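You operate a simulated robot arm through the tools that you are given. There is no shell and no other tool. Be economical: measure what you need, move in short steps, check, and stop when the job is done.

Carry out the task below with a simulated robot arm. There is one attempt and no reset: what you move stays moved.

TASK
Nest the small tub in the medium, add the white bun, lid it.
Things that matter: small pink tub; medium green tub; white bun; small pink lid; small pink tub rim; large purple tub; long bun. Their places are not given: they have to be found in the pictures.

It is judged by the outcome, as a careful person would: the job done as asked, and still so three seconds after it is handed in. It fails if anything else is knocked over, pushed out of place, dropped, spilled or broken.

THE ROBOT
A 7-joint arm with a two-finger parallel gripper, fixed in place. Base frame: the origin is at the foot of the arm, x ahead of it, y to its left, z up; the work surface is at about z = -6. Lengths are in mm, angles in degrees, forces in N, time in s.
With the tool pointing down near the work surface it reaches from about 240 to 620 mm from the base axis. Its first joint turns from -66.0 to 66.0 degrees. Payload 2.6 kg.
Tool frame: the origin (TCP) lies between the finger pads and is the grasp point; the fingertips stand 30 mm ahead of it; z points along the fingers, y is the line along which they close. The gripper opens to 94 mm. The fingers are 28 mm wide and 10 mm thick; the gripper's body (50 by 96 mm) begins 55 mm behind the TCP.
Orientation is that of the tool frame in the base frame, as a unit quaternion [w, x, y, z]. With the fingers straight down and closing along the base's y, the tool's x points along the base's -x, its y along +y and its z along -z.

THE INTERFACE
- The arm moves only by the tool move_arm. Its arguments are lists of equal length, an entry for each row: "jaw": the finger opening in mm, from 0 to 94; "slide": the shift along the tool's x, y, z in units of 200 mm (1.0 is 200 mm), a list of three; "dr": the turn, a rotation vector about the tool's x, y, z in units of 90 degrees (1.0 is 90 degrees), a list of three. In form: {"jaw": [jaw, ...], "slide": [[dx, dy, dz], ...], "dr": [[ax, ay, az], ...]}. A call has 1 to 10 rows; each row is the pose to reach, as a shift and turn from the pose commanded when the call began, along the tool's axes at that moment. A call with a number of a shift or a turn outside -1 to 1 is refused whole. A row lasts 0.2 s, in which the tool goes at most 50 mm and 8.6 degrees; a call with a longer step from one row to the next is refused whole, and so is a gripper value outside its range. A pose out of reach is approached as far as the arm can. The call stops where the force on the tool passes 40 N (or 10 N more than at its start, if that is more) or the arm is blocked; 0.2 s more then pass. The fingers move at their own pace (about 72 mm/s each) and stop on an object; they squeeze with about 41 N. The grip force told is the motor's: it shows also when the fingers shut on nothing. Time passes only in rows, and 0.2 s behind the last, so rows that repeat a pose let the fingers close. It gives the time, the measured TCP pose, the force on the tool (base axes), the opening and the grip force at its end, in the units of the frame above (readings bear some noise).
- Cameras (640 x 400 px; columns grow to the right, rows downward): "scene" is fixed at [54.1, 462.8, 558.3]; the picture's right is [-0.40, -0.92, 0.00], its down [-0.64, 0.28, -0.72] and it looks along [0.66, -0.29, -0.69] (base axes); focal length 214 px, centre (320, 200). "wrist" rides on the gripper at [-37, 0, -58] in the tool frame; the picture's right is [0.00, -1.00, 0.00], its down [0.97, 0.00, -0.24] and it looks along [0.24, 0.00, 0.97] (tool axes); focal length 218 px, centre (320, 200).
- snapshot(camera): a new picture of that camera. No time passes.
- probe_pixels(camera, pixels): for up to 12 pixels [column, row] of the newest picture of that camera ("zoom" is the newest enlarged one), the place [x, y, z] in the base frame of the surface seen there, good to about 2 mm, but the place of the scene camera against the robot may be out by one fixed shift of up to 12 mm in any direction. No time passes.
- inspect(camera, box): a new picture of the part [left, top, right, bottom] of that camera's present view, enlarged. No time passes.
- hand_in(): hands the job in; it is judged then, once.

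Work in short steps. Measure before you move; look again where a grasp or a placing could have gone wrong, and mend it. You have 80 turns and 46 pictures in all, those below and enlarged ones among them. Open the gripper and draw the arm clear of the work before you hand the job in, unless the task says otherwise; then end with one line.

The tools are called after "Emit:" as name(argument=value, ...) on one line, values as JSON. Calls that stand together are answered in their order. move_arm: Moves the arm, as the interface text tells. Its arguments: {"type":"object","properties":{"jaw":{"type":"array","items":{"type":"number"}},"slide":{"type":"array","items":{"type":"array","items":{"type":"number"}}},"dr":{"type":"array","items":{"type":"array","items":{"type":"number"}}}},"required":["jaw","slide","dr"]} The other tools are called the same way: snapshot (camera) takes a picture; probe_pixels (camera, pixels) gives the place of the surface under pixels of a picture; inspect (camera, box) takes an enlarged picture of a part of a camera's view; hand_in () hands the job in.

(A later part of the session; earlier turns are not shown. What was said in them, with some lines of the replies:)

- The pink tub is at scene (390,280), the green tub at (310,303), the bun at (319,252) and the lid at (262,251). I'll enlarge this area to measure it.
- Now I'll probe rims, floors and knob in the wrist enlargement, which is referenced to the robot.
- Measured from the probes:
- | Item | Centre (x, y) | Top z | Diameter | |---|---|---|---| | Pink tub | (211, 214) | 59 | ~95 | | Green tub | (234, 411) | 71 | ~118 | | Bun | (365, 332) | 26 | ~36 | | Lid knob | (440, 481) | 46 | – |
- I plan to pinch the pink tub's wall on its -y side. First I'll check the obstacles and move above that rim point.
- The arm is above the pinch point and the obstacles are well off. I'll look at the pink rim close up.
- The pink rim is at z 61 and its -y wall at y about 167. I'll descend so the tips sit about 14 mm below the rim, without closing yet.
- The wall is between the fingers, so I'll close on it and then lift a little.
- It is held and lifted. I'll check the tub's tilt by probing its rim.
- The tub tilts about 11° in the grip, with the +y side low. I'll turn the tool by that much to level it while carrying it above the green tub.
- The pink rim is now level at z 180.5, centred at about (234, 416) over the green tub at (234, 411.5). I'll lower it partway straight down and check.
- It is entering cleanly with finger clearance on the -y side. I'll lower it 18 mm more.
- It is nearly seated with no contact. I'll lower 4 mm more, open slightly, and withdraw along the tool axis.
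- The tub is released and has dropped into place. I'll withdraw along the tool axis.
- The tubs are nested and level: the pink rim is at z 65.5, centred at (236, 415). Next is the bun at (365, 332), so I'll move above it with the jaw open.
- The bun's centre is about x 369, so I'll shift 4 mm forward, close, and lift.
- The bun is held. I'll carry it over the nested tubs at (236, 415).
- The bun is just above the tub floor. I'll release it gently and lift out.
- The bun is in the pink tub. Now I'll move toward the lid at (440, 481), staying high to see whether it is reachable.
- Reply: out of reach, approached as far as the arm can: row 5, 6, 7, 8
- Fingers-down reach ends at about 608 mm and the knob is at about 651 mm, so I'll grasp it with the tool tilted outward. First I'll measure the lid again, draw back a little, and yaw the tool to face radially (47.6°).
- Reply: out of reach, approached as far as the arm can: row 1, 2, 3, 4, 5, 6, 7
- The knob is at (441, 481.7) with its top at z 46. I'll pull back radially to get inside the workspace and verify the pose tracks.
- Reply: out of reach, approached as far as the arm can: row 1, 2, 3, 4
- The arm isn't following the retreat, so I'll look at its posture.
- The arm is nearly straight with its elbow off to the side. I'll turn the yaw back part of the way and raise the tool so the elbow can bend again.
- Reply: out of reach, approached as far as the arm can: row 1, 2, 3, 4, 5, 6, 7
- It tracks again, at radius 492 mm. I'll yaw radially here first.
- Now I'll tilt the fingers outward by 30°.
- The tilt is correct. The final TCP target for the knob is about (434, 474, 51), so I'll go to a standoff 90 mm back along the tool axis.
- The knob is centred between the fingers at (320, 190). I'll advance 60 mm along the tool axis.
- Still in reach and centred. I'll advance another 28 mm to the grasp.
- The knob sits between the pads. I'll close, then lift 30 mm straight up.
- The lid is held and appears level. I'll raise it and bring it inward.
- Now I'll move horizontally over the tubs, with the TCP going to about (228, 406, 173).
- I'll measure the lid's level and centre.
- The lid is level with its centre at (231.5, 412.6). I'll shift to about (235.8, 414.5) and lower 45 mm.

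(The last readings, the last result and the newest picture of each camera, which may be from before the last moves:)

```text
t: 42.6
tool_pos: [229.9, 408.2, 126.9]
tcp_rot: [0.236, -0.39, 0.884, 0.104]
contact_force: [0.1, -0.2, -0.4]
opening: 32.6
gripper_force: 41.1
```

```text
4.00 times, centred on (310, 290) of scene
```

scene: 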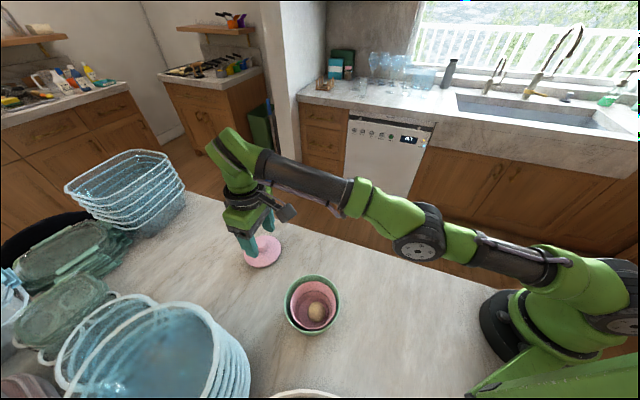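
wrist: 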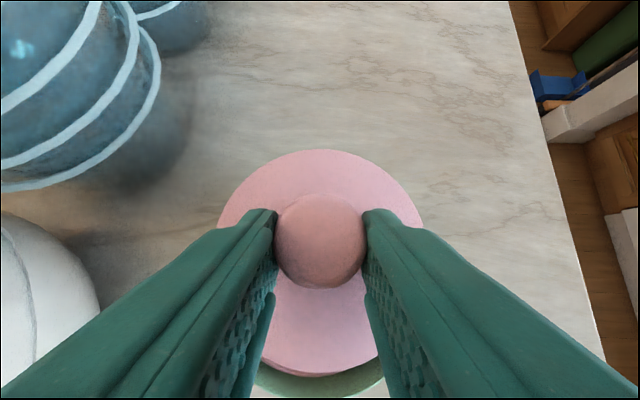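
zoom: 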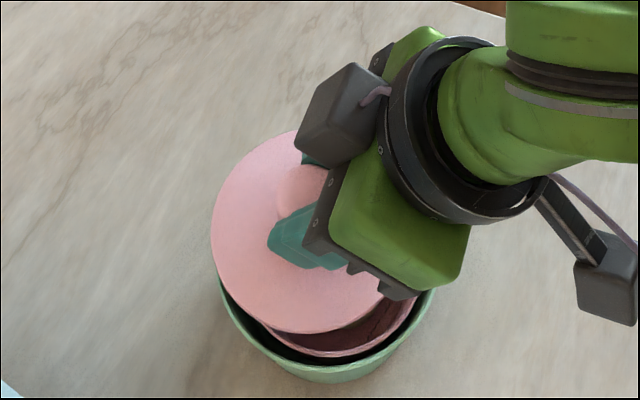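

Emit:
probe_pixels(camera="wrist", pixels=[[320, 152], [320, 369], [320, 375], [320, 395], [260, 375], [372, 382], [222, 214], [418, 214], [290, 371], [345, 371]])

Emit:
probe_pixels(camera="zoom", pixels=[[214, 235], [230, 180], [300, 328], [240, 298], [223, 300], [320, 378], [432, 295], [320, 352], [412, 310], [270, 360], [390, 342], [360, 350]])

```text
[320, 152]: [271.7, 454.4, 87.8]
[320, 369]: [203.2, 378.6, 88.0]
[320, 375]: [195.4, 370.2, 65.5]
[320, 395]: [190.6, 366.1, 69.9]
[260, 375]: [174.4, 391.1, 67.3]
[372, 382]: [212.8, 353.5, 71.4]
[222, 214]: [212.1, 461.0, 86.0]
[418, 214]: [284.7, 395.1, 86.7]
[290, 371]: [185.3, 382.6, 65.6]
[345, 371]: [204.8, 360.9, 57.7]
```

```text
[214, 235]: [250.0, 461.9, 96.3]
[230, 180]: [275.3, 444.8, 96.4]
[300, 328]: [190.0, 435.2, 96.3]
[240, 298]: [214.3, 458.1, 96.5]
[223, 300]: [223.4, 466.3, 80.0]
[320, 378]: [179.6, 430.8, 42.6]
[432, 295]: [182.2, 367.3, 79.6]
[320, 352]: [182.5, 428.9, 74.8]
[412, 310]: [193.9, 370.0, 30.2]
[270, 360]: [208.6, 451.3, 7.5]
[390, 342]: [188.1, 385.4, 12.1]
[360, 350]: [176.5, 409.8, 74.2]
```

The lid centre is about 2.5 mm too far in +x and +y relative to the pink tub. I'll correct that and lower slowly while watching the force.

Emit:
move_arm(jaw=[20, 20, 20, 20, 20], slide=[[0.018, 0.001, -0.0105], [0.033, 0.001, 0.0155], [0.037, 0.001, 0.022], [0.0395, 0.001, 0.0263], [0.0395, 0.001, 0.0263]], dr=[[0, 0, 0], [0, 0, 0], [0, 0, 0], [0, 0, 0], [0, 0, 0]])

Emit:
inspect(camera="scene", box=[260, 240, 360, 340])

```text
t: 43.8
tool_pos: [228.2, 406.6, 120.2]
tcp_rot: [0.237, -0.389, 0.884, 0.104]
contact_force: [0.5, 0.9, -0.8]
opening: 32.4
gripper_force: 41.4
```

```text
4.00 times, centred on (310, 290) of scene
```

zoom: 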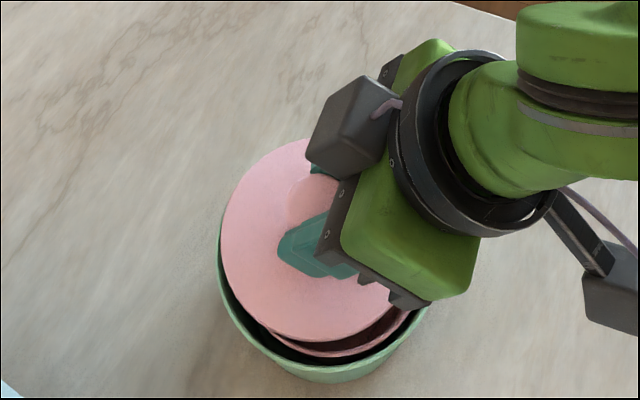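

No contact yet. I'll continue down 4 mm.

Emit:
move_arm(jaw=[20, 20, 20, 20], slide=[[0.004, 0, 0.007], [0.007, 0, 0.0123], [0.01, 0, 0.0173], [0.01, 0, 0.0173]], dr=[[0, 0, 0], [0, 0, 0], [0, 0, 0], [0, 0, 0]])

Emit:
move_arm(jaw=[20, 20, 20, 20], slide=[[0.0025, 0, 0.0043], [0.005, 0, 0.0087], [0.0075, 0, 0.013], [0.0075, 0, 0.013]], dr=[[0, 0, 0], [0, 0, 0], [0, 0, 0], [0, 0, 0]])

Emit:
inspect(camera="scene", box=[260, 240, 360, 340])

```text
t: 44.8
tool_pos: [228.4, 405.6, 118.6]
tcp_rot: [0.239, -0.39, 0.883, 0.107]
contact_force: [2.2, -1.4, 17.5]
opening: 32.5
gripper_force: 41.3
```

```text
t: 45.8
tool_pos: [229.6, 405.7, 114.9]
tcp_rot: [0.239, -0.39, 0.883, 0.106]
contact_force: [2.5, -0.7, 24.3]
opening: 32.3
gripper_force: 40.6
```

```text
4.00 times, centred on (310, 290) of scene
```

zoom: 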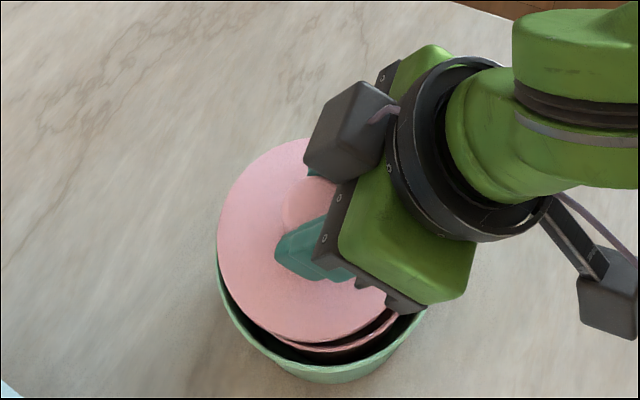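

There is contact at about 20 N. I'll measure the lid relative to the rims.

Emit:
snapshot(camera="wrist")

Emit:
probe_pixels(camera="zoom", pixels=[[220, 235], [235, 185], [285, 337], [240, 298], [340, 335], [222, 300], [330, 350], [300, 345], [390, 320], [330, 362], [421, 315], [260, 280]])

```text
9 pictures are left
```

wrist: 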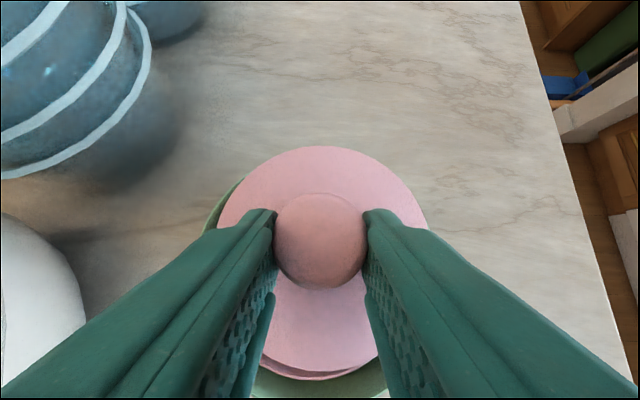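

```text
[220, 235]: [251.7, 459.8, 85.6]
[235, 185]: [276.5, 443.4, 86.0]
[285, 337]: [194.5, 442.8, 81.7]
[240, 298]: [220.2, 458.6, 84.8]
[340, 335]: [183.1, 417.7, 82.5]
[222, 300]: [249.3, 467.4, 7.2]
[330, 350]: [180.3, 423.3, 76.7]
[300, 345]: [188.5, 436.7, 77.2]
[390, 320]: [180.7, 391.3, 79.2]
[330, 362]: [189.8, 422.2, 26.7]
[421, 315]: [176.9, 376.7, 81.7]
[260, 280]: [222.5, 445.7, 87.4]
```

Emit:
inspect(camera="scene", box=[308, 308, 372, 348])

```text
10.00 times, centred on (340, 328) of scene
```

zoom: 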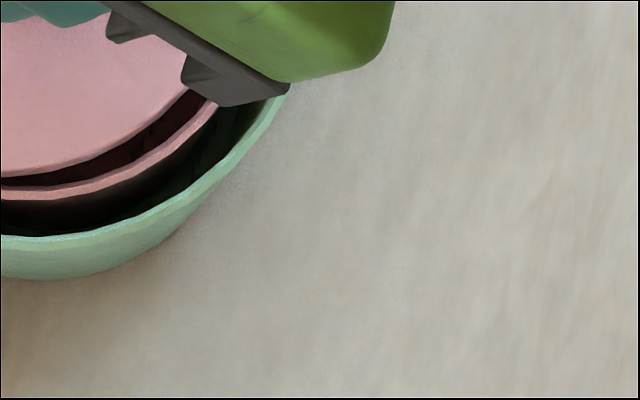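

Emit:
probe_pixels(camera="zoom", pixels=[[60, 190], [100, 181], [150, 160], [200, 122], [20, 194], [5, 172], [60, 163], [100, 150], [150, 120], [5, 240], [120, 218], [230, 155]])

Emit:
probe_pixels(camera="wrist", pixels=[[320, 149], [320, 366], [320, 376], [350, 371], [290, 371], [222, 212], [423, 212], [260, 168], [380, 168], [320, 390], [207, 225]])

```text
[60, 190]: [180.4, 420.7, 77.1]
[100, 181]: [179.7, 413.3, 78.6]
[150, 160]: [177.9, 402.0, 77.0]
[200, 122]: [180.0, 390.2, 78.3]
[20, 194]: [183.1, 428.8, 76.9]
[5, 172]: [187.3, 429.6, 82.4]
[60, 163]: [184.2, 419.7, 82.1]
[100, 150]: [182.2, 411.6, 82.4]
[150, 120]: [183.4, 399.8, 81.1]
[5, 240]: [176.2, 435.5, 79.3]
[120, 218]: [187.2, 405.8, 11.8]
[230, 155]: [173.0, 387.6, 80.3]
```

```text
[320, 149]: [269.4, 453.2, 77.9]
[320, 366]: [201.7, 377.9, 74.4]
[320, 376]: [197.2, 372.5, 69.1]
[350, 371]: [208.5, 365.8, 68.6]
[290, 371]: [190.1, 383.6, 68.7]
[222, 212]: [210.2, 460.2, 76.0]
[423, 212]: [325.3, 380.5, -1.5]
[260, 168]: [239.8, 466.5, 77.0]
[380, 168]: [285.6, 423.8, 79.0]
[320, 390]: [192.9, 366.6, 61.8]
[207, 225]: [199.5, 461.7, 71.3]
```

The pink rim's near side has risen from z 65.5 to 69 and the tub has shifted about (-4, -5). So the lid has a plug underneath, and it caught the far side of the rim. I'll raise the lid, move it aside, and re-measure.

Emit:
move_arm(jaw=[20, 20, 20, 20, 20, 20, 20, 20], slide=[[-0.015, 0, -0.026], [-0.05, 0, -0.087], [-0.1, 0, -0.173], [-0.15, 0, -0.26], [-0.25, -0.11, -0.21], [-0.33, -0.22, -0.16], [-0.4135, -0.3325, -0.1085], [-0.4135, -0.3325, -0.1085]], dr=[[0, 0, 0], [0, 0, 0], [0, 0, 0], [0, 0, 0], [0, 0, 0], [0, 0, 0], [0, 0, 0], [0, 0, 0]])

Emit:
inspect(camera="scene", box=[250, 230, 362, 342])

```text
t: 47.6
tool_pos: [317.8, 402.3, 172.7]
tcp_rot: [0.238, -0.39, 0.884, 0.105]
contact_force: [0.4, 0.1, -0.6]
opening: 32.6
gripper_force: 41.4
```

```text
3.57 times, centred on (306, 286) of scene
```

zoom: 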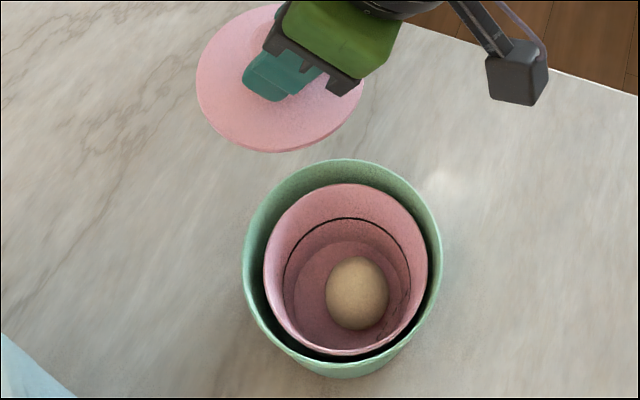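

Emit:
probe_pixels(camera="zoom", pixels=[[266, 272], [427, 272], [345, 185], [345, 352], [290, 212], [403, 218], [290, 333], [405, 328], [245, 265], [441, 272], [342, 161], [345, 364]])

Emit:
probe_pixels(camera="zoom", pixels=[[198, 70], [207, 110], [240, 142], [275, 150], [315, 140], [350, 110], [360, 90], [225, 25], [198, 85], [230, 70], [300, 120], [355, 290]])

```text
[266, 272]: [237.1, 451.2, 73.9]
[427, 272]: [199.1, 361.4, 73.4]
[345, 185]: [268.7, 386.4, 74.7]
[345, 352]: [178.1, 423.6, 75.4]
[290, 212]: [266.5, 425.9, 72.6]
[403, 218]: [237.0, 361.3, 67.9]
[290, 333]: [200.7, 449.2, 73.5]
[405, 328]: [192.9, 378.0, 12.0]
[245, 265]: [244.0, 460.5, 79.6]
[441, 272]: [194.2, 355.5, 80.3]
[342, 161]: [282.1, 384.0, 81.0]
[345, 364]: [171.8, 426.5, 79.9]
```

```text
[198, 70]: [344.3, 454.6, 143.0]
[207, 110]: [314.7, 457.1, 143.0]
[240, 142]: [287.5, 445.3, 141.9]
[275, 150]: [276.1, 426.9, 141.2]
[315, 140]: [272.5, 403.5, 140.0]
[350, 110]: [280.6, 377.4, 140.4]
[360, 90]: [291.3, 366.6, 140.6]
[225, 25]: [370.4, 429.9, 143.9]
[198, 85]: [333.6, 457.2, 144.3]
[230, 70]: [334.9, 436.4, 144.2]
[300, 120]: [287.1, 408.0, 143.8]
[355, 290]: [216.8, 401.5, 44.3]
```

Fitted in scene coordinates, the pink centre is about (222.9, 404.8) and the lid centre about (323.4, 406.8). The lid also tilts about 2° in the grip. I'll correct the tilt, move back over the tub, and stop just above contact.

Emit:
move_arm(jaw=[20, 20, 20, 20, 20, 20, 20, 20], slide=[[0.09, 0.11, -0.05], [0.19, 0.24, -0.11], [0.2927, 0.3645, -0.1687], [0.2927, 0.3645, -0.1687], [0.35, 0.3645, -0.07], [0.39, 0.3645, 0.0], [0.4104, 0.3645, 0.035], [0.4104, 0.3645, 0.035]], dr=[[0, 0.024, 0], [0, 0.024, 0], [0, 0.024, 0], [0, 0.024, 0], [0, 0.024, 0], [0, 0.024, 0], [0, 0.024, 0], [0, 0.024, 0]])

Emit:
inspect(camera="scene", box=[262, 250, 352, 340])

```text
t: 49.4
tool_pos: [218.4, 403.2, 126.5]
tcp_rot: [0.22, -0.392, 0.888, 0.097]
contact_force: [0.0, 0.6, -0.1]
opening: 32.6
gripper_force: 40.7
```

```text
4.44 times, centred on (307, 295) of scene
```

zoom: 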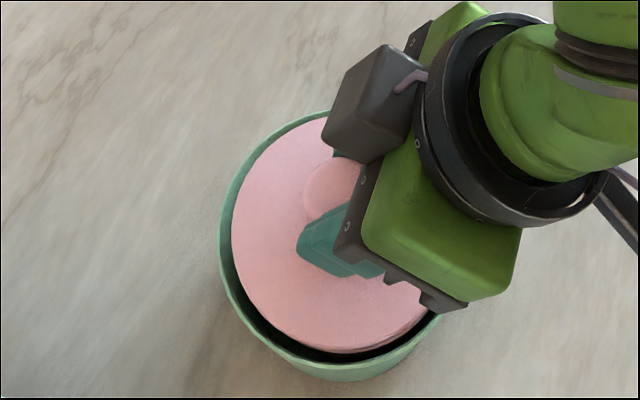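

Emit:
probe_pixels(camera="zoom", pixels=[[233, 220], [245, 175], [285, 130], [240, 275], [270, 320], [320, 344], [370, 342], [415, 318], [320, 351], [372, 350], [420, 322], [290, 338]])

Emit:
probe_pixels(camera="zoom", pixels=[[222, 225], [235, 170], [290, 120], [228, 290], [275, 352], [330, 364], [385, 356], [433, 325], [340, 353], [385, 348]])

```text
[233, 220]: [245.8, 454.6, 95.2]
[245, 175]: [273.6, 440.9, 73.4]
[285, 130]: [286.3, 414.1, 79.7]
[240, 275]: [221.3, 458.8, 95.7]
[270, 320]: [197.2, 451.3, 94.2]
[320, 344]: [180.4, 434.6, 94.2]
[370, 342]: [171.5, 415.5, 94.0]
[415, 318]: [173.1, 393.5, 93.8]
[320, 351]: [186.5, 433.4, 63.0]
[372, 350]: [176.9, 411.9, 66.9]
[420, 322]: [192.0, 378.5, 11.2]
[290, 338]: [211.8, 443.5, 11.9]
```

```text
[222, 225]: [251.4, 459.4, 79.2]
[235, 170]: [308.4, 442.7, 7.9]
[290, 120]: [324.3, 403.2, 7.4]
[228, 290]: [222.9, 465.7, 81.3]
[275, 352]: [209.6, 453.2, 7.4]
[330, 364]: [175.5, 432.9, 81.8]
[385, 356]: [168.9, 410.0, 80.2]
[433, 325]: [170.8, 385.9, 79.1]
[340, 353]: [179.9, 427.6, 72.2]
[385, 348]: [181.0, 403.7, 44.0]
```

The lid is level, centred in scene coordinates at (222.4, 407.4), and needs about (+0.6, -2.5). I'll correct that and lower 5 mm, then go on in small steps.

Emit:
move_arm(jaw=[20, 20, 20, 20], slide=[[0.0064, -0.0107, -0.0034], [0.012, -0.0107, 0.008], [0.018, -0.0107, 0.0187], [0.018, -0.0107, 0.0187]], dr=[[0, 0, 0], [0, 0, 0], [0, 0, 0], [0, 0, 0]])

Emit:
move_arm(jaw=[20, 20, 20, 20], slide=[[0.0024, 0, 0.0044], [0.0047, 0, 0.0088], [0.0047, 0, 0.0088], [0.0047, 0, 0.0088]], dr=[[0, 0, 0], [0, 0, 0], [0, 0, 0], [0, 0, 0]])

```text
t: 50.4
tool_pos: [218.3, 401.4, 121.4]
tcp_rot: [0.22, -0.392, 0.888, 0.097]
contact_force: [-0.4, 0.6, -0.2]
opening: 32.4
gripper_force: 41.2
```

```text
t: 51.4
tool_pos: [219.3, 401.3, 118.5]
tcp_rot: [0.22, -0.391, 0.889, 0.096]
contact_force: [-0.3, -0.4, -0.4]
opening: 32.4
gripper_force: 40.3
```

No force yet, below the earlier contact height. I'll continue in 2 mm steps.

Emit:
move_arm(jaw=[20, 20, 20, 20], slide=[[0.0024, 0, 0.0044], [0.0047, 0, 0.0088], [0.0047, 0, 0.0088], [0.0047, 0, 0.0088]], dr=[[0, 0, 0], [0, 0, 0], [0, 0, 0], [0, 0, 0]])

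Emit:
move_arm(jaw=[20, 20, 20, 20], slide=[[0.0024, 0, 0.0044], [0.0047, 0, 0.0088], [0.0047, 0, 0.0088], [0.0047, 0, 0.0088]], dr=[[0, 0, 0], [0, 0, 0], [0, 0, 0], [0, 0, 0]])

```text
t: 52.4
tool_pos: [219.8, 401.9, 117.3]
tcp_rot: [0.219, -0.391, 0.888, 0.097]
contact_force: [-0.1, 0.9, 0.2]
opening: 32.5
gripper_force: 41.2
```

```text
t: 53.4
tool_pos: [219.0, 400.3, 114.6]
tcp_rot: [0.22, -0.392, 0.888, 0.097]
contact_force: [0.2, -0.4, 0.0]
opening: 32.2
gripper_force: 41.0
```

The plug is entering with no force. I'll keep lowering.

Emit:
move_arm(jaw=[20, 20, 20, 20], slide=[[0.0024, 0, 0.0044], [0.0047, 0, 0.0088], [0.0047, 0, 0.0088], [0.0047, 0, 0.0088]], dr=[[0, 0, 0], [0, 0, 0], [0, 0, 0], [0, 0, 0]])

Emit:
move_arm(jaw=[20, 20, 20, 20], slide=[[0.0024, 0, 0.0044], [0.0047, 0, 0.0088], [0.0047, 0, 0.0088], [0.0047, 0, 0.0088]], dr=[[0, 0, 0], [0, 0, 0], [0, 0, 0], [0, 0, 0]])

```text
t: 54.4
tool_pos: [218.4, 401.8, 114.4]
tcp_rot: [0.22, -0.392, 0.888, 0.097]
contact_force: [0.1, -0.1, -0.5]
opening: 32.3
gripper_force: 41.3
```

```text
t: 55.4
tool_pos: [218.2, 401.8, 110.7]
tcp_rot: [0.219, -0.391, 0.889, 0.096]
contact_force: [-0.5, -0.8, -0.1]
opening: 32.3
gripper_force: 40.8
```

Emit:
move_arm(jaw=[20, 20, 20, 20], slide=[[0.0024, 0, 0.0044], [0.0035, 0, 0.0066], [0.0035, 0, 0.0066], [0.0035, 0, 0.0066]], dr=[[0, 0, 0], [0, 0, 0], [0, 0, 0], [0, 0, 0]])

Emit:
inspect(camera="scene", box=[262, 250, 352, 340])

```text
t: 56.4
tool_pos: [218.7, 401.8, 109.5]
tcp_rot: [0.22, -0.392, 0.888, 0.097]
contact_force: [0.3, 0.4, 0.7]
opening: 32.2
gripper_force: 41.3
```

```text
4.44 times, centred on (307, 295) of scene
```

zoom: 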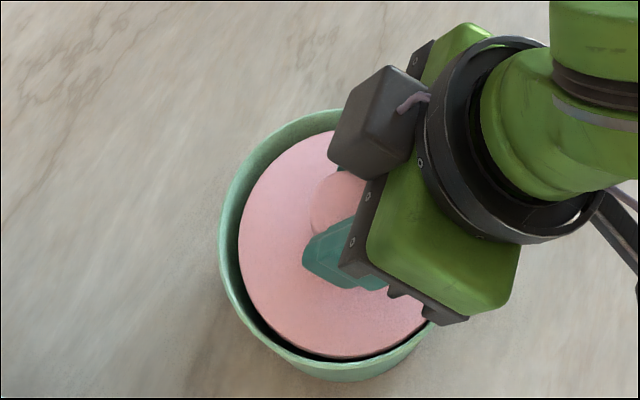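

Emit:
probe_pixels(camera="zoom", pixels=[[241, 230], [250, 285], [285, 333], [330, 353], [375, 348], [415, 325], [300, 145], [227, 230]])

Emit:
move_arm(jaw=[20, 20, 20, 20], slide=[[0.0024, 0, 0.0044], [0.0035, 0, 0.0066], [0.0035, 0, 0.0066], [0.0035, 0, 0.0066]], dr=[[0, 0, 0], [0, 0, 0], [0, 0, 0], [0, 0, 0]])

```text
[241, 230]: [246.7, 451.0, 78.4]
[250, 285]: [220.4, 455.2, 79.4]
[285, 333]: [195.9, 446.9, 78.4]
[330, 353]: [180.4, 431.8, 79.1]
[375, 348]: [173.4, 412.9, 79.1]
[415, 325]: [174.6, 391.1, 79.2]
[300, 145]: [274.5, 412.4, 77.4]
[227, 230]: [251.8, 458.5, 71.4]
```

```text
t: 57.4
tool_pos: [218.9, 401.2, 108.4]
tcp_rot: [0.22, -0.391, 0.888, 0.097]
contact_force: [1.3, 0.4, 7.1]
opening: 32.0
gripper_force: 40.6
```

Contact at 7 N with the lid plate level about 4 mm above the pink rim, so it's seated. I'll release slowly and withdraw along the tool axis.

Emit:
move_arm(jaw=[34, 38, 46, 54, 54], slide=[[0, 0, 0], [0, 0, 0], [0, 0, 0], [0, 0, 0], [0, 0, 0]], dr=[[0, 0, 0], [0, 0, 0], [0, 0, 0], [0, 0, 0], [0, 0, 0]])

Emit:
move_arm(jaw=[54, 54, 54, 54, 54, 54], slide=[[0, 0, -0.06], [0, 0, -0.16], [0, 0, -0.32], [0, 0, -0.5], [0, 0, -0.65], [0, 0, -0.65]], dr=[[0, 0, 0], [0, 0, 0], [0, 0, 0], [0, 0, 0], [0, 0, 0], [0, 0, 0]])

Emit:
inspect(camera="scene", box=[262, 250, 352, 340])

Emit:
snapshot(camera="wrist")

```text
t: 58.6
tool_pos: [219.5, 401.8, 108.3]
tcp_rot: [0.22, -0.392, 0.888, 0.097]
contact_force: [0.2, -0.2, 0.3]
opening: 54.0
gripper_force: 0.1
```

```text
t: 60.0
tool_pos: [178.3, 356.5, 225.4]
tcp_rot: [0.22, -0.392, 0.888, 0.097]
contact_force: [-0.5, 0.4, -1.2]
opening: 53.9
gripper_force: 0.1
```

```text
4.44 times, centred on (307, 295) of scene
```

zoom: 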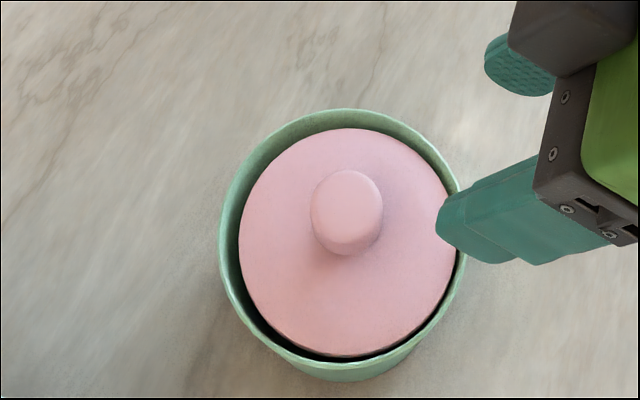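

```text
3 pictures are left
```

wrist: 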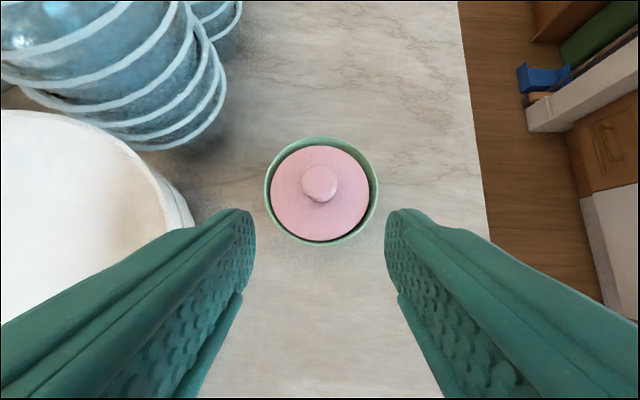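

I'll check that the lid is level, and draw the arm clear upward.

Emit:
probe_pixels(camera="zoom", pixels=[[242, 240], [345, 131], [432, 200], [285, 333], [330, 353], [400, 335], [425, 300], [290, 155]])

Emit:
move_arm(jaw=[54, 54, 54, 54, 54], slide=[[-0.05, -0.1, -0.1], [-0.1, -0.2, -0.2], [-0.15, -0.3, -0.3], [-0.2, -0.4, -0.4], [-0.2, -0.4, -0.4]], dr=[[0, 0, 0], [0, 0, 0], [0, 0, 0], [0, 0, 0], [0, 0, 0]])

Emit:
snapshot(camera="scene")

```text
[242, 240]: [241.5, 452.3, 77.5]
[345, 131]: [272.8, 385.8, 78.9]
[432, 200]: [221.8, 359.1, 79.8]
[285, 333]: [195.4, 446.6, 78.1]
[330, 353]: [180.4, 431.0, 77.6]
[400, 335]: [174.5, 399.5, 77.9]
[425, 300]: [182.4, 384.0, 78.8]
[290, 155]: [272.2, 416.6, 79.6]
```

```text
t: 61.2
tool_pos: [234.7, 301.5, 312.4]
tcp_rot: [0.22, -0.392, 0.888, 0.097]
contact_force: [-0.8, 0.2, 0.2]
opening: 53.9
gripper_force: 0.0
```

```text
2 pictures are left
```

scene: 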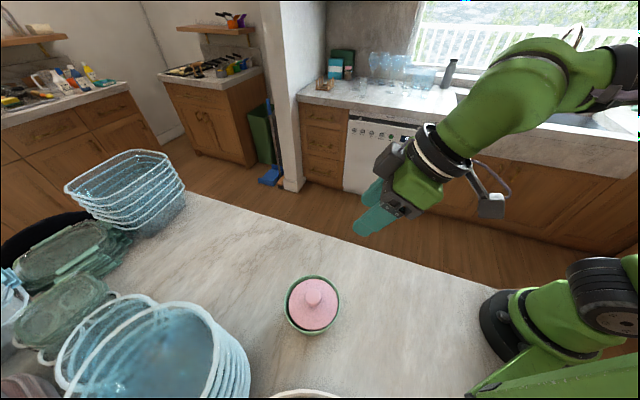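

The lid is level (scene z 77.5 to 79.8 all round) and seated in the nested tub. The bun is inside and the arm is clear, so I'm handing in.

Emit:
hand_in()

```text
The job is handed in.
```

The small pink tub is nested in the medium green tub with the white bun inside and the pink lid seated level on top; the green tub slid about 4 mm on my first lid attempt, and nothing else was disturbed.
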